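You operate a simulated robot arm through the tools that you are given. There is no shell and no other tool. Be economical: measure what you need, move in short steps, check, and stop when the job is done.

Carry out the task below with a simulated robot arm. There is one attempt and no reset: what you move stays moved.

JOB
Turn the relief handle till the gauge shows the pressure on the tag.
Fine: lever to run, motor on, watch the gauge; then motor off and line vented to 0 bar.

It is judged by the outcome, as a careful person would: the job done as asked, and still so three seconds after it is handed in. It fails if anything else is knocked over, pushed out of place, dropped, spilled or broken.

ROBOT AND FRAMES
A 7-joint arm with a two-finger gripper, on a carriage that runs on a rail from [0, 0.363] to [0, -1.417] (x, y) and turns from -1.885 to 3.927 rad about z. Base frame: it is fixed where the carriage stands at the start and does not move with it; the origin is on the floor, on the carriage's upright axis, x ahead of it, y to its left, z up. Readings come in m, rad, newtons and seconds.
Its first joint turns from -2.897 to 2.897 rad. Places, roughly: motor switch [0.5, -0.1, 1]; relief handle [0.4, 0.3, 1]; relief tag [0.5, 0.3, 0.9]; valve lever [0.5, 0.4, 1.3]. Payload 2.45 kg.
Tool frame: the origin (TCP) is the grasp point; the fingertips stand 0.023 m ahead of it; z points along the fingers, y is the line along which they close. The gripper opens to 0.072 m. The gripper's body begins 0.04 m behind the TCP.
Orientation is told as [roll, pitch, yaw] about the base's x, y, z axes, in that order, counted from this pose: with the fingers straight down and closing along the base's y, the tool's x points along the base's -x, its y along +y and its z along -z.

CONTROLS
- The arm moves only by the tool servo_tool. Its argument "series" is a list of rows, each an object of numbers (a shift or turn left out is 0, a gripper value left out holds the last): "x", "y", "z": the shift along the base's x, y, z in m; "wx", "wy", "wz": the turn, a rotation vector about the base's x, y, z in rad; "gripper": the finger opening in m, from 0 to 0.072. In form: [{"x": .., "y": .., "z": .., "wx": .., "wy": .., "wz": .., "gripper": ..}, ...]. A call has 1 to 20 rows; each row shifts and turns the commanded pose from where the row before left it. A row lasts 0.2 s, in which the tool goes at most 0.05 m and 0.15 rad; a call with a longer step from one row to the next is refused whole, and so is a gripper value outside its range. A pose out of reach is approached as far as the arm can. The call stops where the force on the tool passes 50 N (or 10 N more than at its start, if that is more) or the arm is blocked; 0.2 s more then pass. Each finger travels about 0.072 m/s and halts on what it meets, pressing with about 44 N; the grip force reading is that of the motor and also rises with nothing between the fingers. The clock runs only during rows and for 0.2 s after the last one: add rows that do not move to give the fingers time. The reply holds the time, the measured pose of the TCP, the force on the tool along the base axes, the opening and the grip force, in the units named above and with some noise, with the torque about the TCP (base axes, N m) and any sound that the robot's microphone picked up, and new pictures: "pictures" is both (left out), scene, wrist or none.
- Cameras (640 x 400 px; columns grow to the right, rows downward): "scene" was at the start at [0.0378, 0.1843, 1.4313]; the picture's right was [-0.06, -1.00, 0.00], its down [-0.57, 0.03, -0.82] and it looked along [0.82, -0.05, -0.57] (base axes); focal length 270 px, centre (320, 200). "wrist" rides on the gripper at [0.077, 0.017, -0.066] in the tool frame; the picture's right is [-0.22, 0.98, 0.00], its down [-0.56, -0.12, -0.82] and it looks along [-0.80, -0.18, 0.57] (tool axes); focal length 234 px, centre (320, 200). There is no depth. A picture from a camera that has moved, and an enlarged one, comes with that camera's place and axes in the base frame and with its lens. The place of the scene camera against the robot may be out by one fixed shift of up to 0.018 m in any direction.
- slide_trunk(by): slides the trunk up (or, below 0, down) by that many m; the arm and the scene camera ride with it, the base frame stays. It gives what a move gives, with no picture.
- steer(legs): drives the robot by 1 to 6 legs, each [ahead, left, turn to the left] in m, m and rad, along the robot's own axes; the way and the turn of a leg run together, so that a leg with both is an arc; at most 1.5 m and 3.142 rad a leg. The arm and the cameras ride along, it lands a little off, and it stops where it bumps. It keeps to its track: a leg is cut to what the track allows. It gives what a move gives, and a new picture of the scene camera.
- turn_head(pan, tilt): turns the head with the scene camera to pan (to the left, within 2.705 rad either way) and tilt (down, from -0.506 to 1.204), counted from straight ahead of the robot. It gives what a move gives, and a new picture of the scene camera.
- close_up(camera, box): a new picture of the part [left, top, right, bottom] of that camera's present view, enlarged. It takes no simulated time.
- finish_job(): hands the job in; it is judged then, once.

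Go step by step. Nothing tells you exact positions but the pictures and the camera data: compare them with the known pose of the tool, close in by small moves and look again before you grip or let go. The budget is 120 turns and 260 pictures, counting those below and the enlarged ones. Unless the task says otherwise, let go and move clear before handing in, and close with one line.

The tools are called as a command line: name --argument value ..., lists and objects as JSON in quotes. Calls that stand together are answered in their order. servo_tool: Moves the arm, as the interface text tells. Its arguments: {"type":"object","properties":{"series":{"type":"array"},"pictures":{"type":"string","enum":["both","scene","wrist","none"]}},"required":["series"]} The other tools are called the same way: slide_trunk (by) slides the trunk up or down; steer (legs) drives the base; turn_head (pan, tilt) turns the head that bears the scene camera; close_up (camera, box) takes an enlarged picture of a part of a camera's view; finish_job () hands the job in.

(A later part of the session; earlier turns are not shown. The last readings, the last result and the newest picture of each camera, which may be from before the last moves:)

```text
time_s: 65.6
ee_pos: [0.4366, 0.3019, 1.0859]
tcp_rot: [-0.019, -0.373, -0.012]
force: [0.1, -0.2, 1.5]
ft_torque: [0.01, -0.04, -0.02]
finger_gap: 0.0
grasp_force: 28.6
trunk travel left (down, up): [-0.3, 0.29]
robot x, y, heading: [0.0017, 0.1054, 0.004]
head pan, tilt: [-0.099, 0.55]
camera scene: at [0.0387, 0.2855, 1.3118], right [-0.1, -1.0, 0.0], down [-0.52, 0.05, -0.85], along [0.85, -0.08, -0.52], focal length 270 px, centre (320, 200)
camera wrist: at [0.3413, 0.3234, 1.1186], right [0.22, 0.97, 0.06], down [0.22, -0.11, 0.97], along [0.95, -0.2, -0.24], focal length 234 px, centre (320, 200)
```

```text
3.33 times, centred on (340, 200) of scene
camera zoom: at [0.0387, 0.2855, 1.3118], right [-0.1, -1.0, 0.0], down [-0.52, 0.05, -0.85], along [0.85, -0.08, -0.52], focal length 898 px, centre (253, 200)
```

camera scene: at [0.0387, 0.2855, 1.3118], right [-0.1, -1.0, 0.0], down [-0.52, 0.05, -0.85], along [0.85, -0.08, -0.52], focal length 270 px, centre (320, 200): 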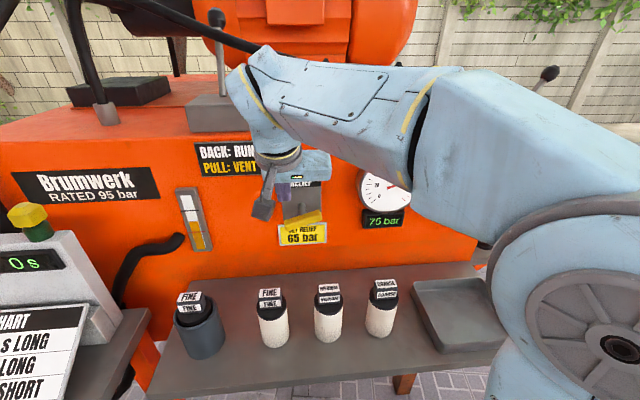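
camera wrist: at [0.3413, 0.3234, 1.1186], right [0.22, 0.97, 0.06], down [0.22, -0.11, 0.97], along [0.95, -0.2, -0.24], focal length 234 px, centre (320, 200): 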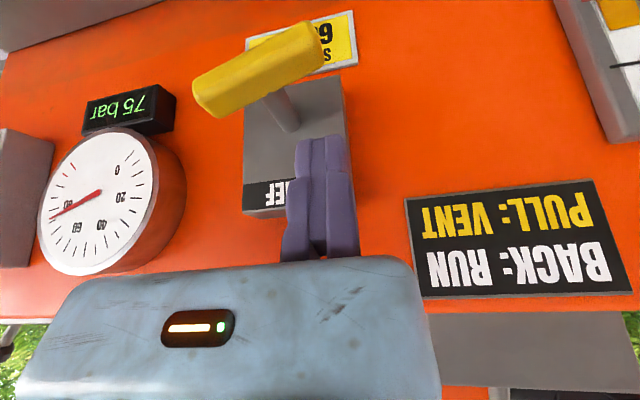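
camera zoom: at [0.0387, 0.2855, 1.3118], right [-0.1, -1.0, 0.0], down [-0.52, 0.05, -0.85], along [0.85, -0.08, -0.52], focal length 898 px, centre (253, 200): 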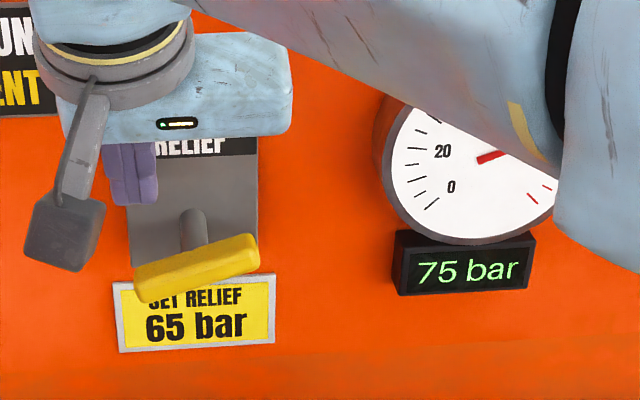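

Both the handle and the gauge's digital reading are in view. I'll shift 9 mm to −y and descend to just above the bar, then touch.

servo_tool --series '[{"y": -0.009, "z": -0.01}, {"z": -0.015}, {"z": -0.008}, {"z": -0.004}]'

close_up --camera "scene" --box '[250, 140, 430, 260]'

```text
time_s: 66.6
ee_pos: [0.4365, 0.2935, 1.0496]
tcp_rot: [-0.02, -0.373, -0.012]
force: [-0.1, 0.4, -0.9]
ft_torque: [-0.03, -0.01, -0.01]
finger_gap: 0.0001
grasp_force: 28.5
trunk travel left (down, up): [-0.3, 0.29]
robot x, y, heading: [-0.0039, 0.103, -0.002]
head pan, tilt: [-0.099, 0.55]
camera scene: at [0.0388, 0.2855, 1.3118], right [-0.1, -1.0, 0.0], down [-0.52, 0.05, -0.85], along [0.85, -0.08, -0.52], focal length 270 px, centre (320, 200)
camera wrist: at [0.3411, 0.3142, 1.0827], right [0.22, 0.97, 0.06], down [0.22, -0.11, 0.97], along [0.95, -0.2, -0.24], focal length 234 px, centre (320, 200)
```

scene: 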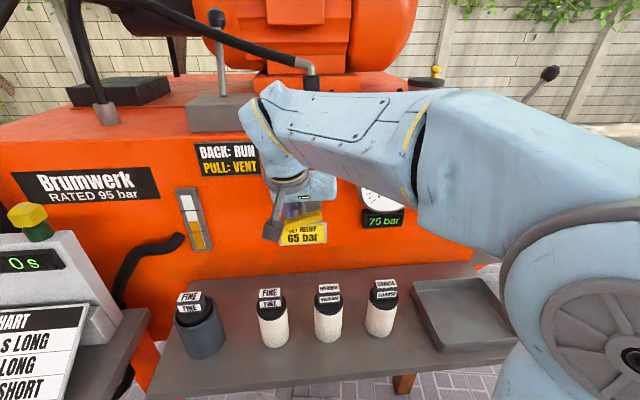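
wrist: 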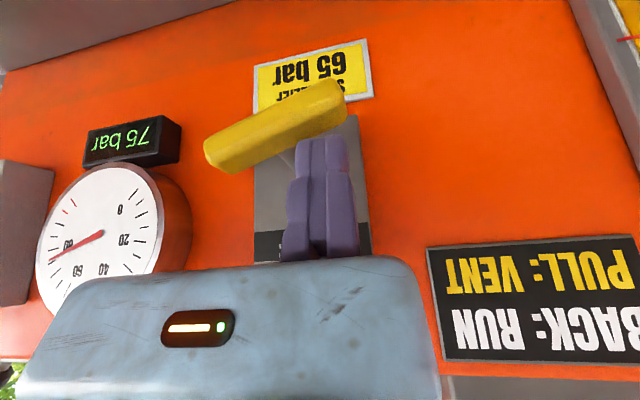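

```text
3.33 times, centred on (340, 200) of scene
camera zoom: at [0.0388, 0.2855, 1.3118], right [-0.1, -1.0, 0.0], down [-0.52, 0.05, -0.85], along [0.85, -0.08, -0.52], focal length 898 px, centre (253, 200)
```

zoom: 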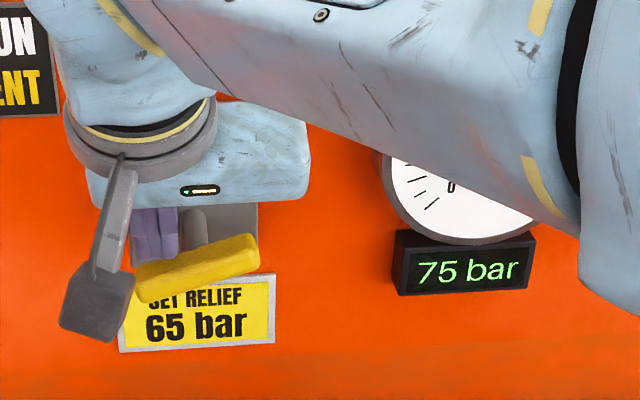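

Fingertips are just above the left arm of the bar. Press down in small steps.

servo_tool --series '[{"z": -0.004}, {"z": -0.004}, {"z": -0.004}]'

```text
time_s: 67.4
ee_pos: [0.4356, 0.2947, 1.0388]
tcp_rot: [-0.022, -0.372, -0.012]
force: [-0.3, 4.6, 6.9]
ft_torque: [0.01, -0.05, 0.01]
finger_gap: 0.0
grasp_force: 28.1
trunk travel left (down, up): [-0.3, 0.29]
robot x, y, heading: [-0.0008, 0.1037, 0.002]
head pan, tilt: [-0.099, 0.55]
camera scene: at [0.0385, 0.2858, 1.3117], right [-0.1, -1.0, 0.0], down [-0.52, 0.05, -0.85], along [0.85, -0.08, -0.52], focal length 270 px, centre (320, 200)
camera wrist: at [0.3406, 0.315, 1.071], right [0.22, 0.97, 0.06], down [0.22, -0.11, 0.97], along [0.95, -0.2, -0.24], focal length 234 px, centre (320, 200)
```

scene: 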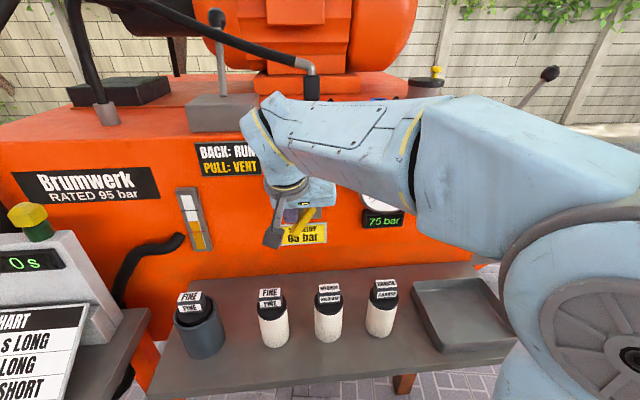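
wrist: 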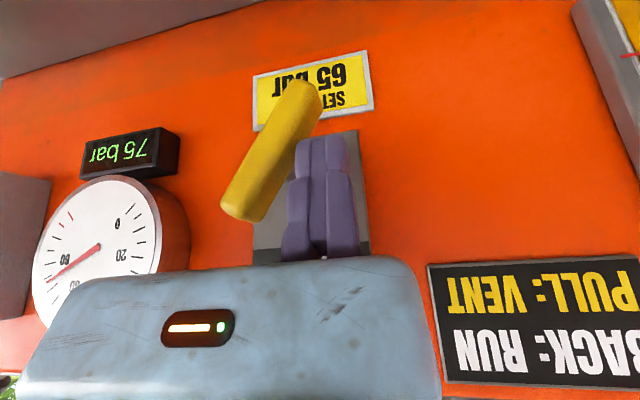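

The handle turned freely by about 35°. Read the gauge.

close_up --camera "wrist" --box '[40, 110, 200, 210]'

close_up --camera "scene" --box '[250, 140, 430, 260]'

```text
4.00 times, centred on (120, 160) of wrist
camera zoom: at [0.3406, 0.315, 1.071], right [0.22, 0.97, 0.06], down [0.22, -0.11, 0.97], along [0.95, -0.2, -0.24], focal length 937 px, centre (1120, 360)
```

zoom: 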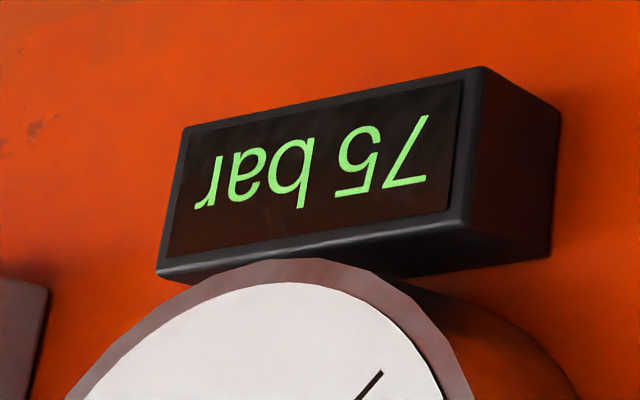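

```text
3.33 times, centred on (340, 200) of scene
camera zoom: at [0.0385, 0.2858, 1.3117], right [-0.1, -1.0, 0.0], down [-0.52, 0.05, -0.85], along [0.85, -0.08, -0.52], focal length 898 px, centre (253, 200)
```

zoom: 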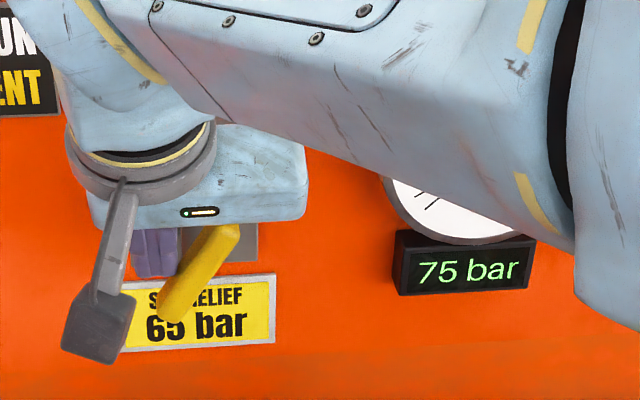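

Wait a second to see whether the pressure follows.

servo_tool --series '[{}, {}, {}, {}, {}, {}, {}]' --pictures "none"

close_up --camera "scene" --box '[250, 140, 430, 260]'

```text
time_s: 69.0
ee_pos: [0.4359, 0.2941, 1.0384]
tcp_rot: [-0.022, -0.372, -0.011]
force: [-0.3, 3.2, -0.9]
ft_torque: [0.08, 0.01, -0.01]
finger_gap: 0.0001
grasp_force: 28.2
trunk travel left (down, up): [-0.3, 0.29]
robot x, y, heading: [-0.0029, 0.1085, 0.003]
head pan, tilt: [-0.099, 0.55]
```

```text
3.33 times, centred on (340, 200) of scene
camera zoom: at [0.0388, 0.2858, 1.3117], right [-0.1, -1.0, 0.0], down [-0.52, 0.05, -0.85], along [0.85, -0.08, -0.52], focal length 898 px, centre (253, 200)
```

zoom: 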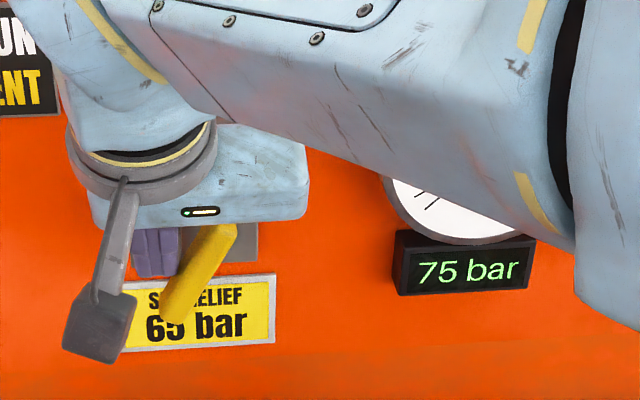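

Still 75 bar, so perhaps the relief is set well above what the pump reaches. I'll continue counter-clockwise: go over to the right side of the bar's upper end and push it to the left.

servo_tool --series '[{"z": 0.035}, {"z": 0.03}, {"y": -0.035}, {"y": -0.037}, {"z": -0.03}, {"z": -0.02}]'

close_up --camera "scene" --box '[250, 140, 430, 260]'

```text
time_s: 70.4
ee_pos: [0.4365, 0.2208, 1.0546]
tcp_rot: [-0.022, -0.371, -0.01]
force: [0.3, 0.0, -0.2]
ft_torque: [0.04, 0.0, 0.0]
finger_gap: 0.0001
grasp_force: 28.3
trunk travel left (down, up): [-0.3, 0.29]
robot x, y, heading: [-0.0001, 0.1052, 0.0]
head pan, tilt: [-0.099, 0.55]
camera scene: at [0.0387, 0.2855, 1.3118], right [-0.1, -1.0, 0.0], down [-0.52, 0.05, -0.85], along [0.85, -0.08, -0.52], focal length 270 px, centre (320, 200)
camera wrist: at [0.3418, 0.2418, 1.0864], right [0.22, 0.97, 0.06], down [0.22, -0.11, 0.97], along [0.95, -0.2, -0.24], focal length 234 px, centre (320, 200)
```

scene: 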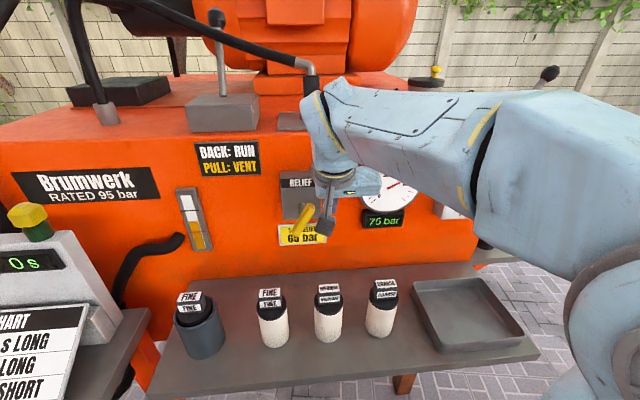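
wrist: 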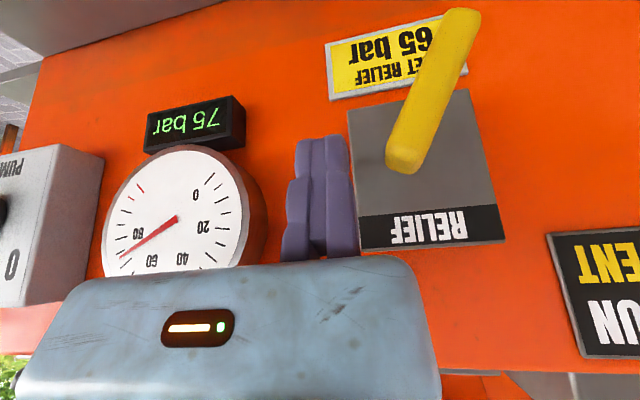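

```text
3.33 times, centred on (340, 200) of scene
camera zoom: at [0.0387, 0.2855, 1.3118], right [-0.1, -1.0, 0.0], down [-0.52, 0.05, -0.85], along [0.85, -0.08, -0.52], focal length 898 px, centre (253, 200)
```

zoom: 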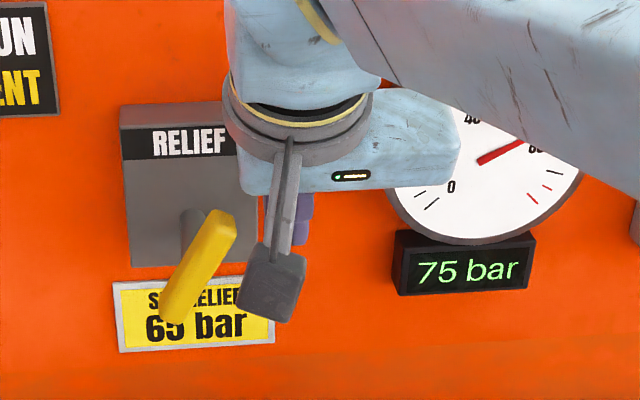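

Push to the left step by step, watching the gauge.

servo_tool --series '[{"y": 0.012}, {"y": 0.012}, {"y": 0.008}, {"y": 0.006}, {"y": 0.006}, {}, {}]' --pictures "wrist"

close_up --camera "scene" --box '[250, 140, 430, 260]'

```text
time_s: 71.5
ee_pos: [0.4369, 0.2552, 1.0568]
tcp_rot: [-0.026, -0.382, -0.025]
force: [-16.5, -16.2, 14.4]
ft_torque: [-0.36, 0.24, 0.06]
finger_gap: 0.0001
grasp_force: 28.2
trunk travel left (down, up): [-0.3, 0.29]
robot x, y, heading: [-0.0008, 0.1042, 0.004]
head pan, tilt: [-0.099, 0.55]
stopped in row 5: the force on the tool passed its limit (the readings are from after the stop); the commanded pose is now the measured one
camera wrist: at [0.3408, 0.277, 1.0884], right [0.23, 0.97, 0.06], down [0.21, -0.11, 0.97], along [0.95, -0.21, -0.23], focal length 234 px, centre (320, 200)
```

wrist: 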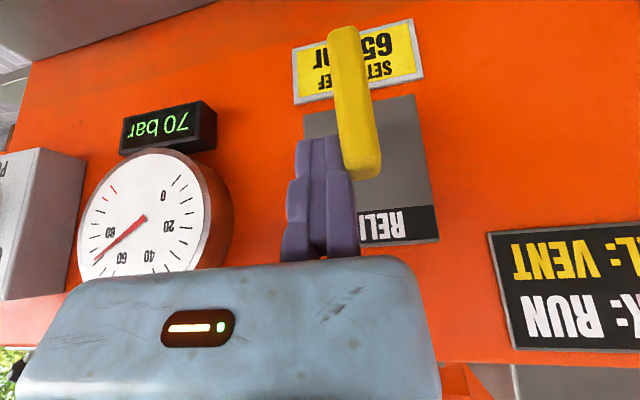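

```text
3.33 times, centred on (340, 200) of scene
camera zoom: at [0.037, 0.2827, 1.3119], right [-0.1, -1.0, 0.0], down [-0.52, 0.05, -0.85], along [0.85, -0.08, -0.52], focal length 898 px, centre (253, 200)
```

zoom: 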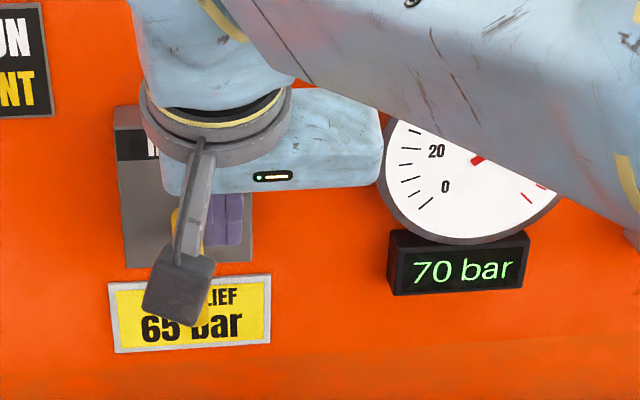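

CCW lowers the pressure: 70 bar now. I'll back off slightly, raise the fingertips a bit for leverage, and re-read.

servo_tool --series '[{"y": -0.004}, {"z": 0.009}, {}, {}, {}]' --pictures "wrist"

close_up --camera "wrist" --box '[40, 80, 440, 280]'

```text
time_s: 72.8
ee_pos: [0.4389, 0.2541, 1.0649]
tcp_rot: [-0.026, -0.378, -0.02]
force: [0.3, 0.6, 0.4]
ft_torque: [0.02, 0.0, 0.02]
finger_gap: 0.0
grasp_force: 28.9
trunk travel left (down, up): [-0.3, 0.29]
robot x, y, heading: [0.0031, 0.0987, 0.005]
head pan, tilt: [-0.099, 0.55]
camera wrist: at [0.3427, 0.2762, 1.0957], right [0.23, 0.97, 0.06], down [0.22, -0.11, 0.97], along [0.95, -0.21, -0.23], focal length 234 px, centre (320, 200)
```

wrist: 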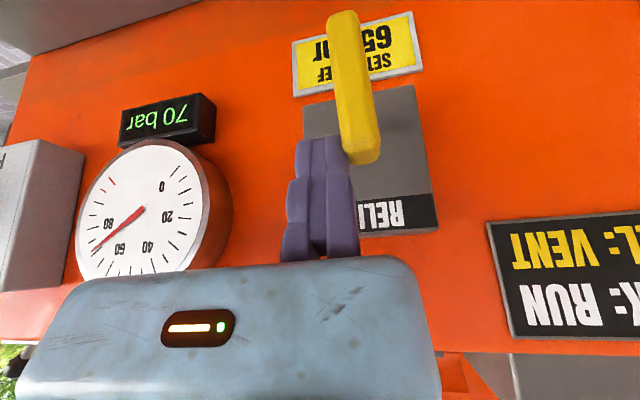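

```text
1.60 times, centred on (240, 180) of wrist
camera zoom: at [0.3427, 0.2762, 1.0957], right [0.23, 0.97, 0.06], down [0.22, -0.11, 0.97], along [0.95, -0.21, -0.23], focal length 375 px, centre (448, 232)
```

zoom: 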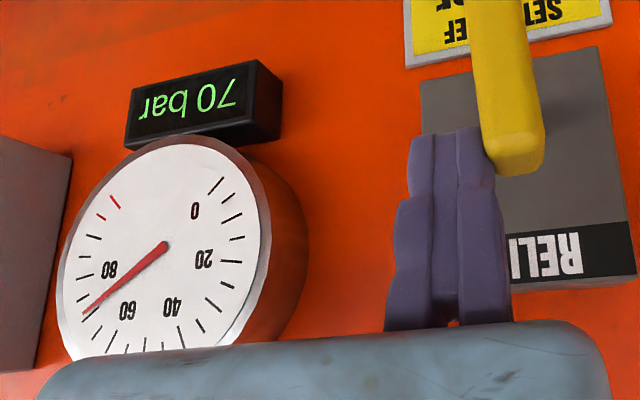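

Settled at 70 bar. A bit more push to the left.

servo_tool --series '[{"y": 0.004}, {"y": 0.004}, {"y": 0.004}, {"y": 0.003}, {}, {}]' --pictures "wrist"

close_up --camera "scene" --box '[250, 140, 430, 260]'

```text
time_s: 74.2
ee_pos: [0.4379, 0.2698, 1.0629]
tcp_rot: [-0.026, -0.375, -0.019]
force: [0.7, -1.9, 0.6]
ft_torque: [-0.05, -0.01, -0.01]
finger_gap: 0.0
grasp_force: 28.4
trunk travel left (down, up): [-0.3, 0.29]
robot x, y, heading: [-0.0001, 0.1009, 0.002]
head pan, tilt: [-0.099, 0.55]
camera wrist: at [0.3423, 0.2915, 1.0956], right [0.23, 0.97, 0.06], down [0.22, -0.11, 0.97], along [0.95, -0.21, -0.24], focal length 234 px, centre (320, 200)
```

wrist: 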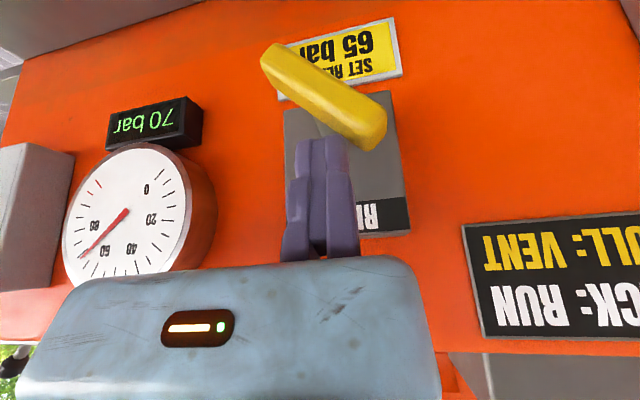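

```text
3.33 times, centred on (340, 200) of scene
camera zoom: at [0.0391, 0.2848, 1.3117], right [-0.1, -1.0, 0.0], down [-0.52, 0.05, -0.85], along [0.85, -0.08, -0.52], focal length 898 px, centre (253, 200)
```

zoom: 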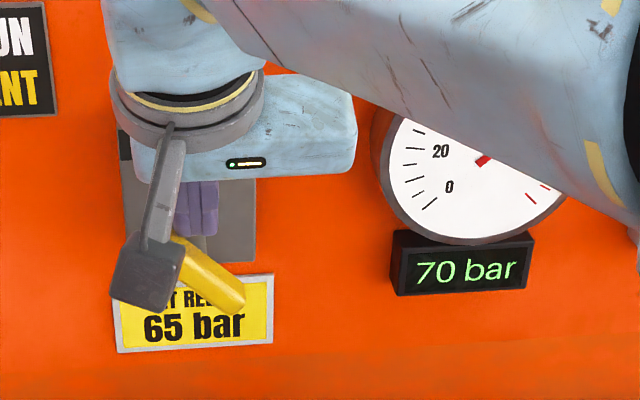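

Still 70 on the digits, with the bar now ~130°. I'll read the needle finely.

close_up --camera "wrist" --box '[50, 135, 220, 290]'

```text
2.58 times, centred on (135, 212) of wrist
camera zoom: at [0.3423, 0.2915, 1.0956], right [0.23, 0.97, 0.06], down [0.22, -0.11, 0.97], along [0.95, -0.21, -0.24], focal length 604 px, centre (797, 168)
```

zoom: 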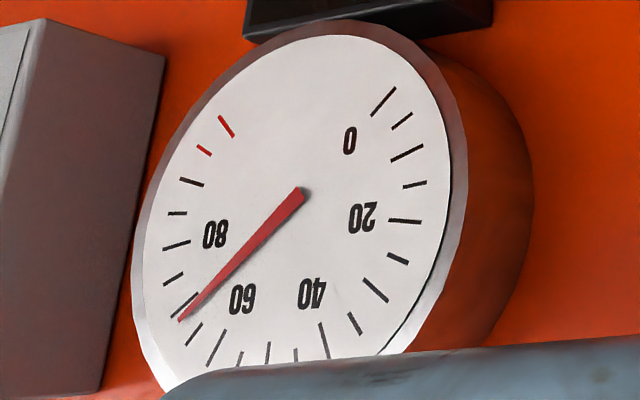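

The needle is just below 70 and seems to move continuously. Now I'll lift, move over the left arm, and press it down gently in small increments.

servo_tool --series '[{"z": 0.03}, {"y": 0.015}, {"y": 0.015}, {"z": -0.012}, {"z": -0.004}, {"z": -0.004}]' --pictures "wrist"

close_up --camera "scene" --box '[250, 140, 430, 260]'

```text
time_s: 75.5
ee_pos: [0.4374, 0.2991, 1.0749]
tcp_rot: [-0.025, -0.379, -0.018]
force: [2.0, 3.3, 5.9]
ft_torque: [0.02, -0.06, -0.01]
finger_gap: 0.0
grasp_force: 28.6
trunk travel left (down, up): [-0.3, 0.29]
robot x, y, heading: [0.0012, 0.1052, 0.002]
head pan, tilt: [-0.099, 0.55]
camera wrist: at [0.3424, 0.3218, 1.1067], right [0.23, 0.97, 0.06], down [0.21, -0.11, 0.97], along [0.95, -0.21, -0.23], focal length 234 px, centre (320, 200)
```

wrist: 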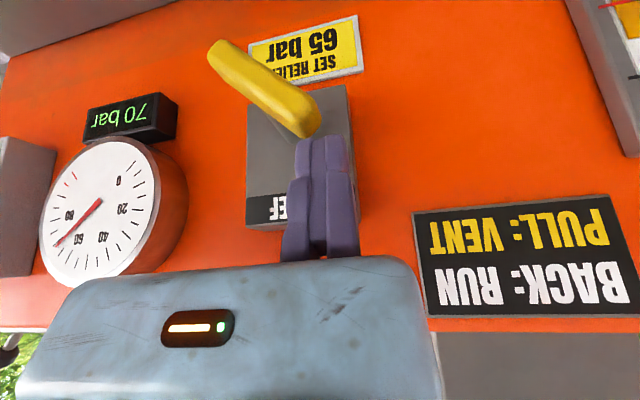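

```text
3.33 times, centred on (340, 200) of scene
camera zoom: at [0.0389, 0.285, 1.3119], right [-0.1, -1.0, 0.0], down [-0.52, 0.05, -0.85], along [0.85, -0.08, -0.52], focal length 898 px, centre (253, 200)
```

zoom: 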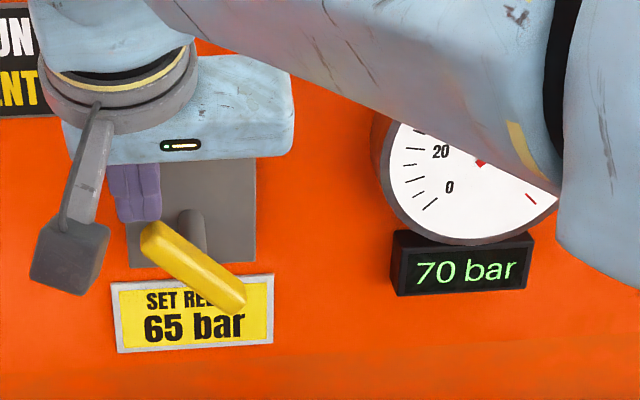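

In light contact on the left arm. Press down a few mm and read again.

servo_tool --series '[{"z": -0.004}, {"z": -0.004}, {}, {}, {}]' --pictures "wrist"

close_up --camera "wrist" --box '[30, 85, 210, 285]'

```text
time_s: 76.8
ee_pos: [0.4364, 0.3039, 1.0662]
tcp_rot: [-0.023, -0.379, -0.015]
force: [-0.1, 35.7, 26.9]
ft_torque: [0.8, 0.35, 0.21]
finger_gap: 0.0002
grasp_force: 28.3
trunk travel left (down, up): [-0.3, 0.29]
robot x, y, heading: [-0.0006, 0.1057, 0.003]
head pan, tilt: [-0.099, 0.55]
camera wrist: at [0.341, 0.3253, 1.0982], right [0.23, 0.97, 0.06], down [0.21, -0.11, 0.97], along [0.95, -0.21, -0.23], focal length 234 px, centre (320, 200)
```

wrist: 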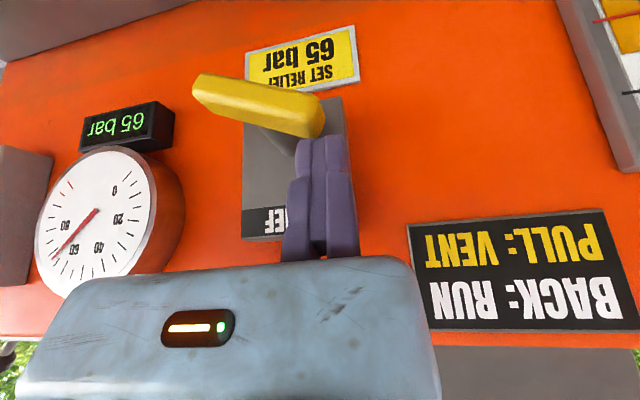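

```text
2.00 times, centred on (120, 185) of wrist
camera zoom: at [0.341, 0.3253, 1.0982], right [0.23, 0.97, 0.06], down [0.21, -0.11, 0.97], along [0.95, -0.21, -0.23], focal length 468 px, centre (720, 230)
```

zoom: 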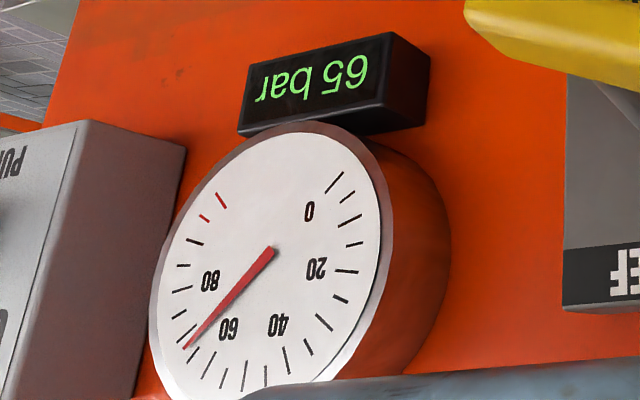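

65 bar. I'll lift off and check that it stays there with nothing touching.

servo_tool --series '[{"z": 0.004, "y": -0.002}, {"z": 0.01}, {"z": 0.02}, {}, {}, {}, {}, {}, {}]' --pictures "wrist"

close_up --camera "scene" --box '[250, 140, 430, 260]'

close_up --camera "wrist" --box '[30, 100, 210, 300]'

```text
time_s: 78.8
ee_pos: [0.4385, 0.2979, 1.101]
tcp_rot: [-0.024, -0.378, -0.018]
force: [0.7, -0.5, -0.7]
ft_torque: [-0.01, -0.03, 0.03]
finger_gap: 0.0001
grasp_force: 27.9
trunk travel left (down, up): [-0.3, 0.29]
robot x, y, heading: [0.0016, 0.104, 0.003]
head pan, tilt: [-0.099, 0.55]
camera wrist: at [0.3425, 0.3191, 1.1319], right [0.23, 0.97, 0.06], down [0.22, -0.11, 0.97], along [0.95, -0.21, -0.23], focal length 234 px, centre (320, 200)
```

wrist: 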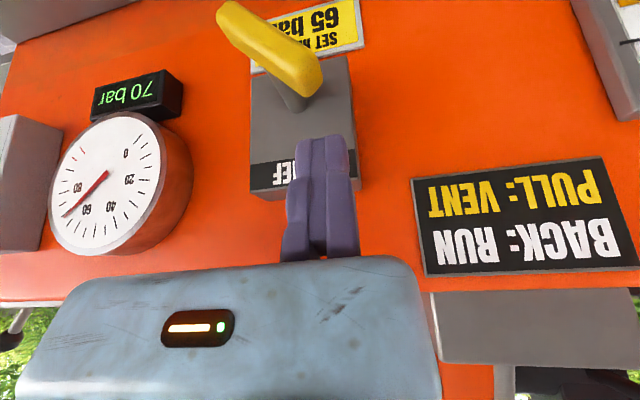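

```text
3.33 times, centred on (340, 200) of scene
camera zoom: at [0.0391, 0.2849, 1.3118], right [-0.1, -1.0, 0.0], down [-0.52, 0.05, -0.85], along [0.85, -0.08, -0.52], focal length 898 px, centre (253, 200)
```

zoom: 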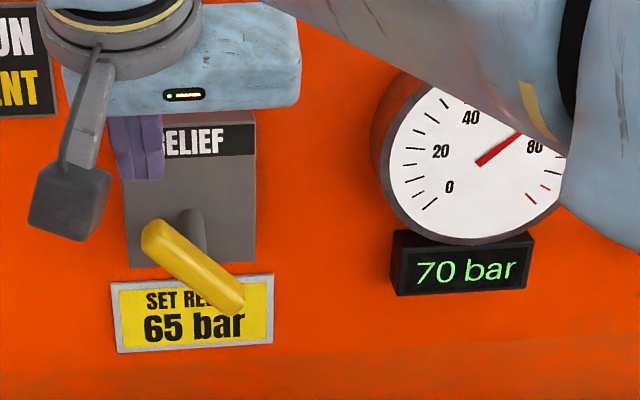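

```text
2.00 times, centred on (120, 200) of wrist
camera zoom: at [0.3425, 0.3191, 1.1319], right [0.23, 0.97, 0.06], down [0.22, -0.11, 0.97], along [0.95, -0.21, -0.23], focal length 468 px, centre (720, 200)
```

zoom: 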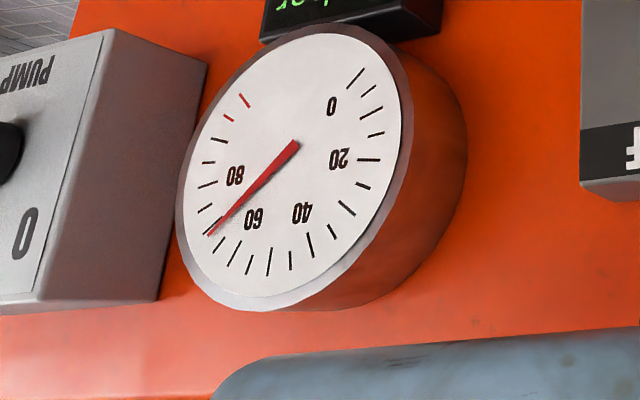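

It sprang back: the handle has detents and the last push did not pass the next one. I'll press further down so that it clicks over.

servo_tool --series '[{"z": -0.02}, {"z": -0.01}, {"z": -0.005}, {"z": -0.004}, {"z": -0.004}, {"z": -0.003}, {"z": -0.003}]' --pictures "wrist"

```text
time_s: 79.8
ee_pos: [0.436, 0.3049, 1.0655]
tcp_rot: [-0.016, -0.387, -0.011]
force: [2.5, 11.5, 7.9]
ft_torque: [0.23, 0.06, 0.06]
finger_gap: 0.0003
grasp_force: 27.8
trunk travel left (down, up): [-0.3, 0.29]
robot x, y, heading: [0.0013, 0.1048, 0.001]
head pan, tilt: [-0.099, 0.55]
stopped in row 4: the force on the tool passed its limit (the readings are from after the stop); the commanded pose is now the measured one
camera wrist: at [0.3405, 0.3253, 1.0962], right [0.22, 0.97, 0.07], down [0.21, -0.11, 0.97], along [0.95, -0.2, -0.23], focal length 234 px, centre (320, 200)
```

wrist: 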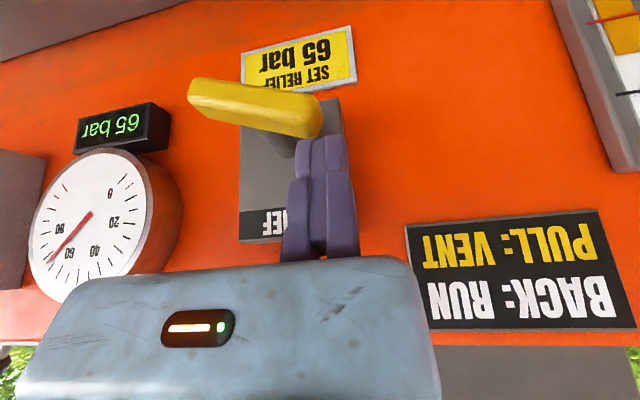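

At 65 bar again with modest force; continue down in small steps to reach the click.

servo_tool --series '[{"z": -0.003}, {"z": -0.003}, {"z": -0.003}, {"z": -0.003}]' --pictures "wrist"

```text
time_s: 80.7
ee_pos: [0.4364, 0.3095, 1.0564]
tcp_rot: [-0.013, -0.388, -0.004]
force: [5.7, 14.3, 4.2]
ft_torque: [0.31, -0.12, 0.03]
finger_gap: 0.0
grasp_force: 28.0
trunk travel left (down, up): [-0.3, 0.29]
robot x, y, heading: [-0.0017, 0.1054, 0.005]
head pan, tilt: [-0.099, 0.55]
stopped in row 4: the force on the tool passed its limit (the readings are from after the stop); the commanded pose is now the measured one
camera wrist: at [0.3399, 0.329, 1.0866], right [0.21, 0.98, 0.07], down [0.21, -0.12, 0.97], along [0.96, -0.19, -0.22], focal length 234 px, centre (320, 200)
```

wrist: 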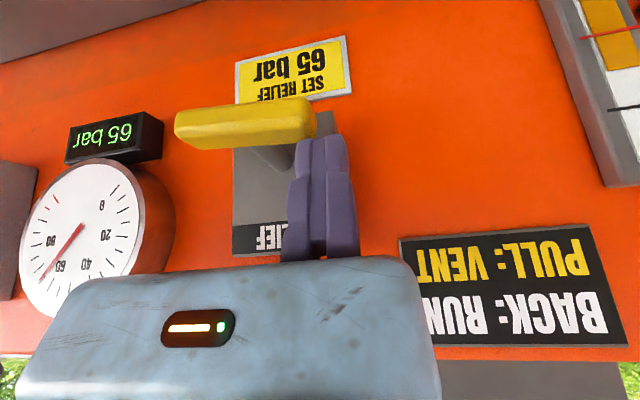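

The bar is now nearly level. Lift off and see if it stays.

servo_tool --series '[{"z": 0.01}, {"z": 0.02}, {"z": 0.01}, {}, {}, {}, {}, {}]' --pictures "wrist"

close_up --camera "scene" --box '[250, 140, 430, 260]'

close_up --camera "wrist" --box '[30, 100, 210, 300]'

```text
time_s: 82.5
ee_pos: [0.4357, 0.3067, 1.0959]
tcp_rot: [-0.013, -0.388, -0.007]
force: [-0.6, 0.4, 0.5]
ft_torque: [0.02, 0.01, -0.04]
finger_gap: 0.0001
grasp_force: 28.9
trunk travel left (down, up): [-0.3, 0.29]
robot x, y, heading: [0.0003, 0.1059, 0.002]
head pan, tilt: [-0.099, 0.55]
camera wrist: at [0.3405, 0.3265, 1.1274], right [0.21, 0.97, 0.07], down [0.21, -0.12, 0.97], along [0.95, -0.19, -0.23], focal length 234 px, centre (320, 200)
```

wrist: 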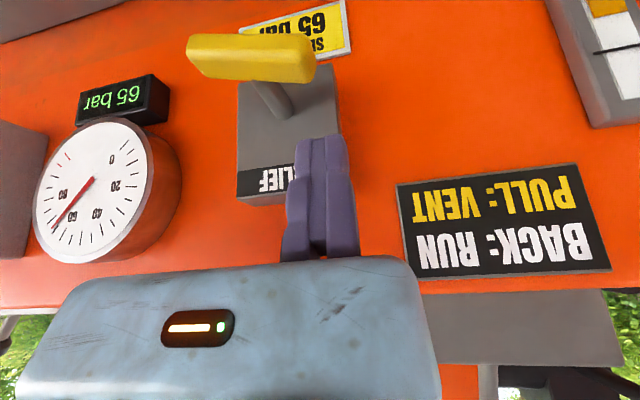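

```text
3.33 times, centred on (340, 200) of scene
camera zoom: at [0.0386, 0.2861, 1.3118], right [-0.1, -1.0, 0.0], down [-0.52, 0.05, -0.85], along [0.85, -0.08, -0.52], focal length 898 px, centre (253, 200)
```

zoom: 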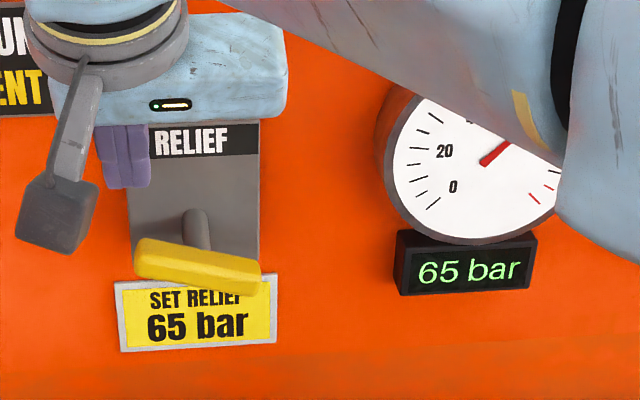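

```text
2.00 times, centred on (120, 200) of wrist
camera zoom: at [0.3405, 0.3265, 1.1274], right [0.21, 0.97, 0.07], down [0.21, -0.12, 0.97], along [0.95, -0.19, -0.23], focal length 468 px, centre (720, 200)
```

zoom: 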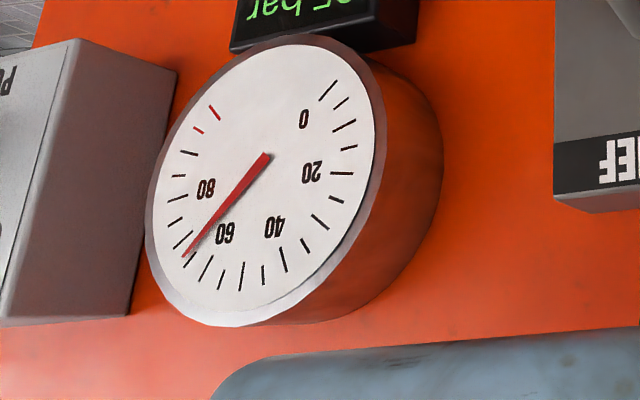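

It holds 65 bar with the handle free. A finer look at the needle to be sure it's centred on 65.

close_up --camera "wrist" --box '[40, 180, 120, 240]'

```text
6.67 times, centred on (80, 210) of wrist
camera zoom: at [0.3405, 0.3265, 1.1274], right [0.21, 0.97, 0.07], down [0.21, -0.12, 0.97], along [0.95, -0.19, -0.23], focal length 1561 px, centre (1920, 133)
```

zoom: 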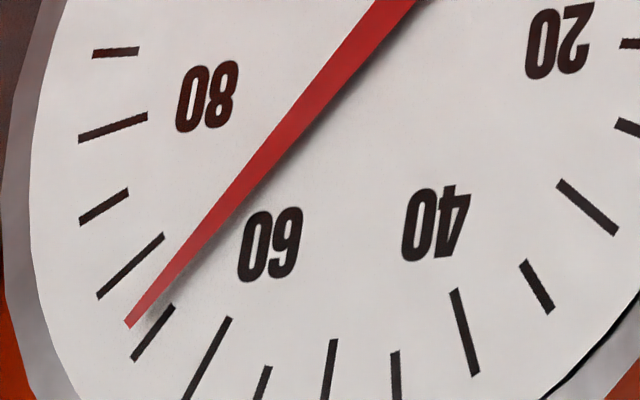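

Allowing for parallax, the needle is at the 65 tick. The relief is set. Next: motor off. I'll lift and travel to the right of the switch grip, keeping this tool pose.

servo_tool --series '[{"z": 0.04}, {"z": 0.04}, {"z": 0.03}, {"y": -0.045}, {"y": -0.045}, {"y": -0.045}, {"y": -0.045}, {"y": -0.045}, {"y": -0.045}, {"y": -0.045}, {"y": -0.045}, {"y": -0.045}, {"y": -0.035}]' --pictures "none"

turn_head --pan -0.5 --tilt 0.5

close_up --camera "wrist" --box '[0, 0, 640, 400]'

```text
time_s: 85.3
ee_pos: [0.4363, -0.1338, 1.2048]
tcp_rot: [-0.012, -0.389, -0.009]
force: [-0.7, 0.1, 0.2]
ft_torque: [0.02, 0.02, -0.01]
finger_gap: 0.0
grasp_force: 28.2
trunk travel left (down, up): [-0.3, 0.29]
robot x, y, heading: [0.0024, 0.1051, 0.005]
head pan, tilt: [-0.099, 0.55]
```

```text
time_s: 86.2
ee_pos: [0.4359, -0.1325, 1.2058]
tcp_rot: [-0.014, -0.387, -0.007]
force: [-0.4, -0.1, -0.8]
ft_torque: [0.0, 0.0, 0.01]
finger_gap: 0.0001
grasp_force: 29.0
trunk travel left (down, up): [-0.3, 0.29]
robot x, y, heading: [-0.0034, 0.1077, 0.003]
head pan, tilt: [-0.499, 0.499]
camera scene: at [0.0293, 0.2514, 1.3163], right [-0.47, -0.88, 0.0], down [-0.42, 0.23, -0.88], along [0.77, -0.42, -0.48], focal length 270 px, centre (320, 200)
```

scene: 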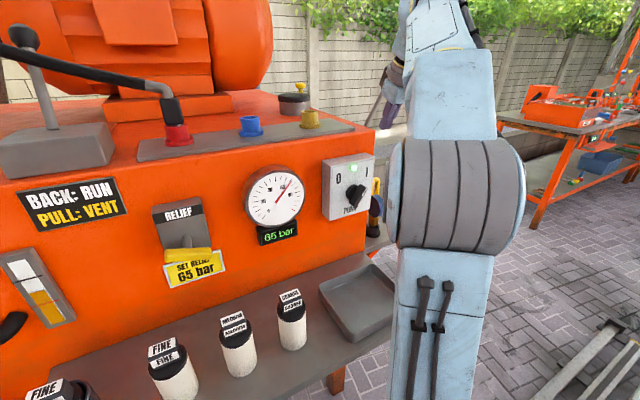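

```text
1.00 times, centred on (320, 200) of wrist
camera zoom: at [0.3402, -0.1133, 1.2371], right [0.21, 0.97, 0.07], down [0.21, -0.12, 0.97], along [0.95, -0.19, -0.23], focal length 234 px, centre (320, 200)
```

zoom: 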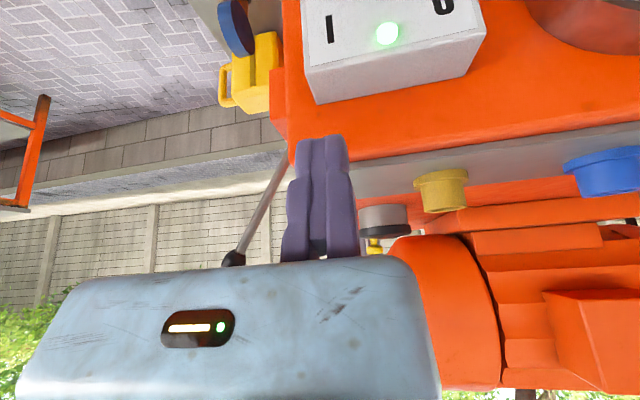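

The tool is to the right of the switch. I'll lower to just above the grip's height and look.

servo_tool --series '[{"z": -0.04}, {"z": -0.04}, {"z": -0.02}]' --pictures "wrist"

close_up --camera "scene" --box '[290, 110, 430, 230]'

```text
time_s: 87.0
ee_pos: [0.4362, -0.132, 1.1064]
tcp_rot: [-0.014, -0.388, -0.006]
force: [0.2, -0.2, -0.6]
ft_torque: [-0.02, -0.03, 0.05]
finger_gap: 0.0004
grasp_force: 28.0
trunk travel left (down, up): [-0.3, 0.29]
robot x, y, heading: [0.0045, 0.1038, 0.004]
head pan, tilt: [-0.499, 0.499]
camera wrist: at [0.34, -0.1131, 1.137], right [0.21, 0.97, 0.07], down [0.21, -0.12, 0.97], along [0.95, -0.19, -0.23], focal length 234 px, centre (320, 200)
```

wrist: 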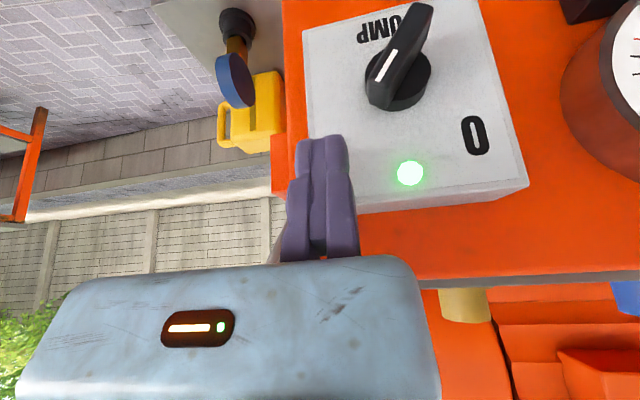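

```text
3.33 times, centred on (360, 170) of scene
camera zoom: at [0.0292, 0.2514, 1.3163], right [-0.48, -0.88, 0.0], down [-0.42, 0.23, -0.88], along [0.77, -0.42, -0.48], focal length 898 px, centre (187, 300)
```

zoom: 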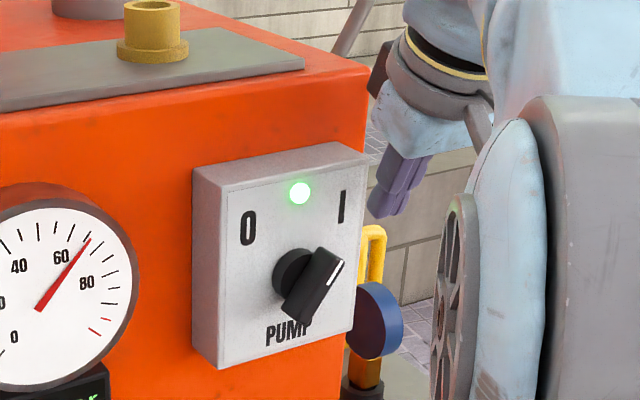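

The grip's upper end is at about [0.455, −0.10, 1.054]. I'll go in to its right, fingertip at z≈1.047, and push it to the left.

servo_tool --series '[{"x": 0.011, "z": -0.02}, {"z": -0.018}, {"y": 0.01}, {"y": 0.006}, {"y": 0.005}, {"y": 0.005}, {"y": 0.005}, {"y": 0.005}]' --pictures "wrist"

close_up --camera "scene" --box '[290, 110, 430, 230]'

```text
time_s: 88.8
ee_pos: [0.4456, -0.0991, 1.0701]
tcp_rot: [-0.016, -0.389, -0.006]
force: [3.1, -12.4, 14.4]
ft_torque: [-0.13, -0.11, -0.04]
finger_gap: 0.0
grasp_force: 28.0
trunk travel left (down, up): [-0.3, 0.29]
robot x, y, heading: [0.0008, 0.1069, 0.006]
head pan, tilt: [-0.499, 0.499]
camera wrist: at [0.3505, -0.0792, 1.0995], right [0.21, 0.97, 0.07], down [0.2, -0.11, 0.97], along [0.96, -0.19, -0.22], focal length 234 px, centre (320, 200)
```

wrist: 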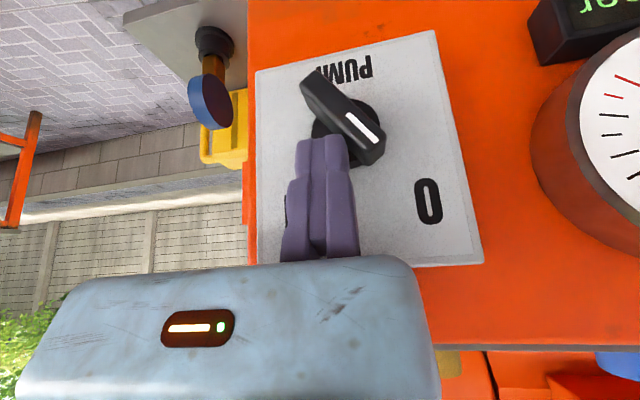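

```text
3.33 times, centred on (360, 170) of scene
camera zoom: at [0.029, 0.2504, 1.3167], right [-0.48, -0.88, 0.0], down [-0.42, 0.23, -0.88], along [0.77, -0.42, -0.48], focal length 898 px, centre (187, 300)
```

zoom: 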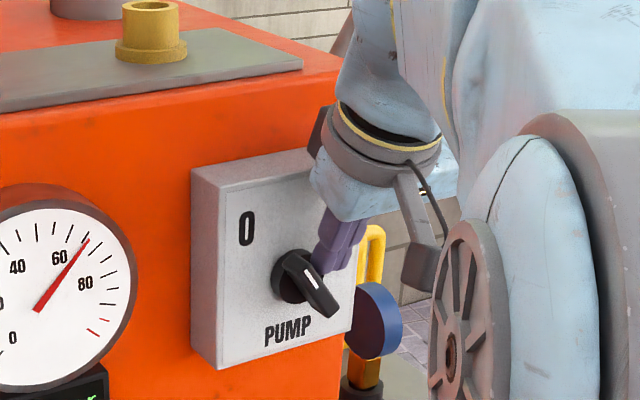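

The switch is at 0 and the lamp is out; pressure is held until vented. I'll back away upward and check the switch stays.

servo_tool --series '[{"y": -0.008}, {"y": -0.008}, {"z": 0.04, "x": -0.01}, {"z": 0.045}, {"z": 0.045}, {"z": 0.045}]' --pictures "none"

close_up --camera "scene" --box '[230, 110, 430, 260]'

```text
time_s: 90.2
ee_pos: [0.4367, -0.1134, 1.2413]
tcp_rot: [-0.014, -0.384, -0.007]
force: [0.3, 0.1, -0.1]
ft_torque: [-0.03, -0.02, 0.02]
finger_gap: 0.0
grasp_force: 27.5
trunk travel left (down, up): [-0.3, 0.29]
robot x, y, heading: [0.0007, 0.1036, 0.004]
head pan, tilt: [-0.499, 0.499]
```

```text
2.67 times, centred on (330, 185) of scene
camera zoom: at [0.0292, 0.2513, 1.3163], right [-0.48, -0.88, 0.0], down [-0.42, 0.23, -0.88], along [0.77, -0.42, -0.48], focal length 719 px, centre (293, 240)
```

zoom: 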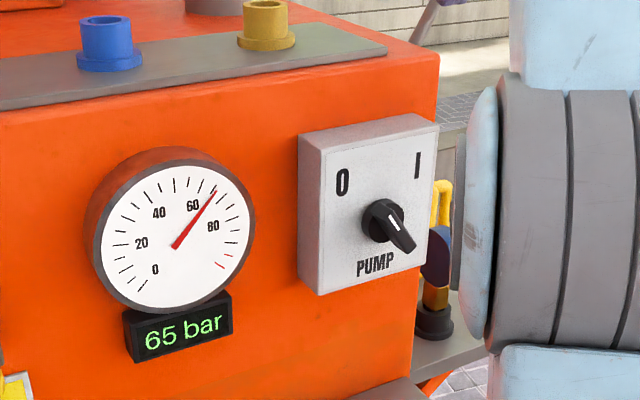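

Motor is off, 65 bar held in the line. Now venting: I'll raise the trunk and drive left back to the lever.

slide_trunk --by 0.245

steer --legs '[[0, 0.175, 0]]'

servo_tool --series '[{"y": 0.045, "wy": -0.07, "gripper": 0.055}, {"y": 0.045, "wy": -0.07}, {"y": 0.045, "wy": -0.07}, {"y": 0.045, "wy": -0.07}, {"y": 0.045, "wy": -0.07}, {"y": 0.045, "wy": -0.066}, {"y": 0.045}, {"y": 0.04}]' --pictures "none"

turn_head --pan -0.06 --tilt 0.5

```text
time_s: 92.7
ee_pos: [0.4356, -0.1135, 1.4877]
tcp_rot: [-0.014, -0.387, -0.007]
force: [0.8, 0.5, 0.4]
ft_torque: [0.02, 0.02, -0.01]
finger_gap: 0.0
grasp_force: 28.1
trunk travel left (down, up): [-0.545, 0.045]
robot x, y, heading: [0.0006, 0.1034, 0.002]
head pan, tilt: [-0.499, 0.499]
```

```text
time_s: 94.2
ee_pos: [0.4354, 0.0596, 1.4871]
tcp_rot: [-0.014, -0.387, -0.011]
force: [0.1, -0.3, 0.4]
ft_torque: [-0.02, 0.0, -0.02]
finger_gap: 0.0002
grasp_force: 28.5
trunk travel left (down, up): [-0.545, 0.045]
robot x, y, heading: [-0.0033, 0.2774, 0.001]
head pan, tilt: [-0.499, 0.499]
camera scene: at [0.0294, 0.4257, 1.5613], right [-0.48, -0.88, 0.0], down [-0.42, 0.23, -0.88], along [0.77, -0.42, -0.48], focal length 270 px, centre (320, 200)
```

scene: 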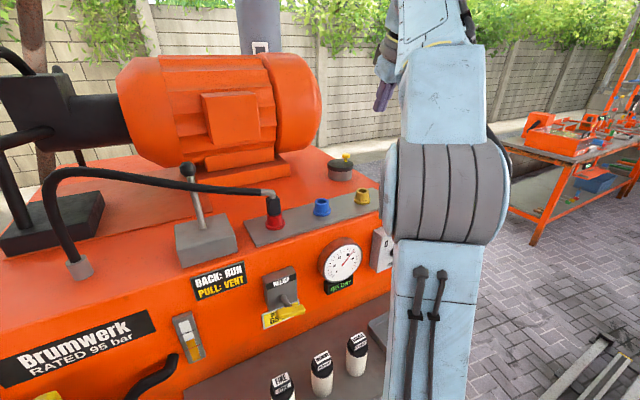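

```text
time_s: 96.0
ee_pos: [0.4369, 0.4161, 1.4892]
tcp_rot: [-0.009, -0.803, -0.008]
force: [0.3, 0.1, -0.1]
ft_torque: [-0.03, 0.01, 0.03]
finger_gap: 0.0548
grasp_force: 0.1
trunk travel left (down, up): [-0.545, 0.045]
robot x, y, heading: [-0.0017, 0.2786, 0.004]
head pan, tilt: [-0.499, 0.499]
```

```text
time_s: 96.9
ee_pos: [0.4367, 0.416, 1.4879]
tcp_rot: [-0.007, -0.805, -0.011]
force: [-0.7, 0.5, -0.2]
ft_torque: [-0.01, 0.03, 0.01]
finger_gap: 0.0549
grasp_force: 0.0
trunk travel left (down, up): [-0.545, 0.045]
robot x, y, heading: [0.0043, 0.2849, 0.006]
head pan, tilt: [-0.059, 0.499]
camera scene: at [0.0403, 0.4635, 1.5613], right [-0.06, -1.0, 0.0], down [-0.48, 0.03, -0.88], along [0.88, -0.05, -0.48], focal length 270 px, centre (320, 200)
```

scene: 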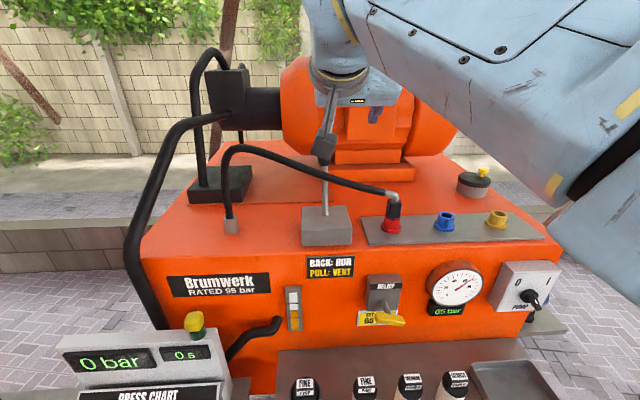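

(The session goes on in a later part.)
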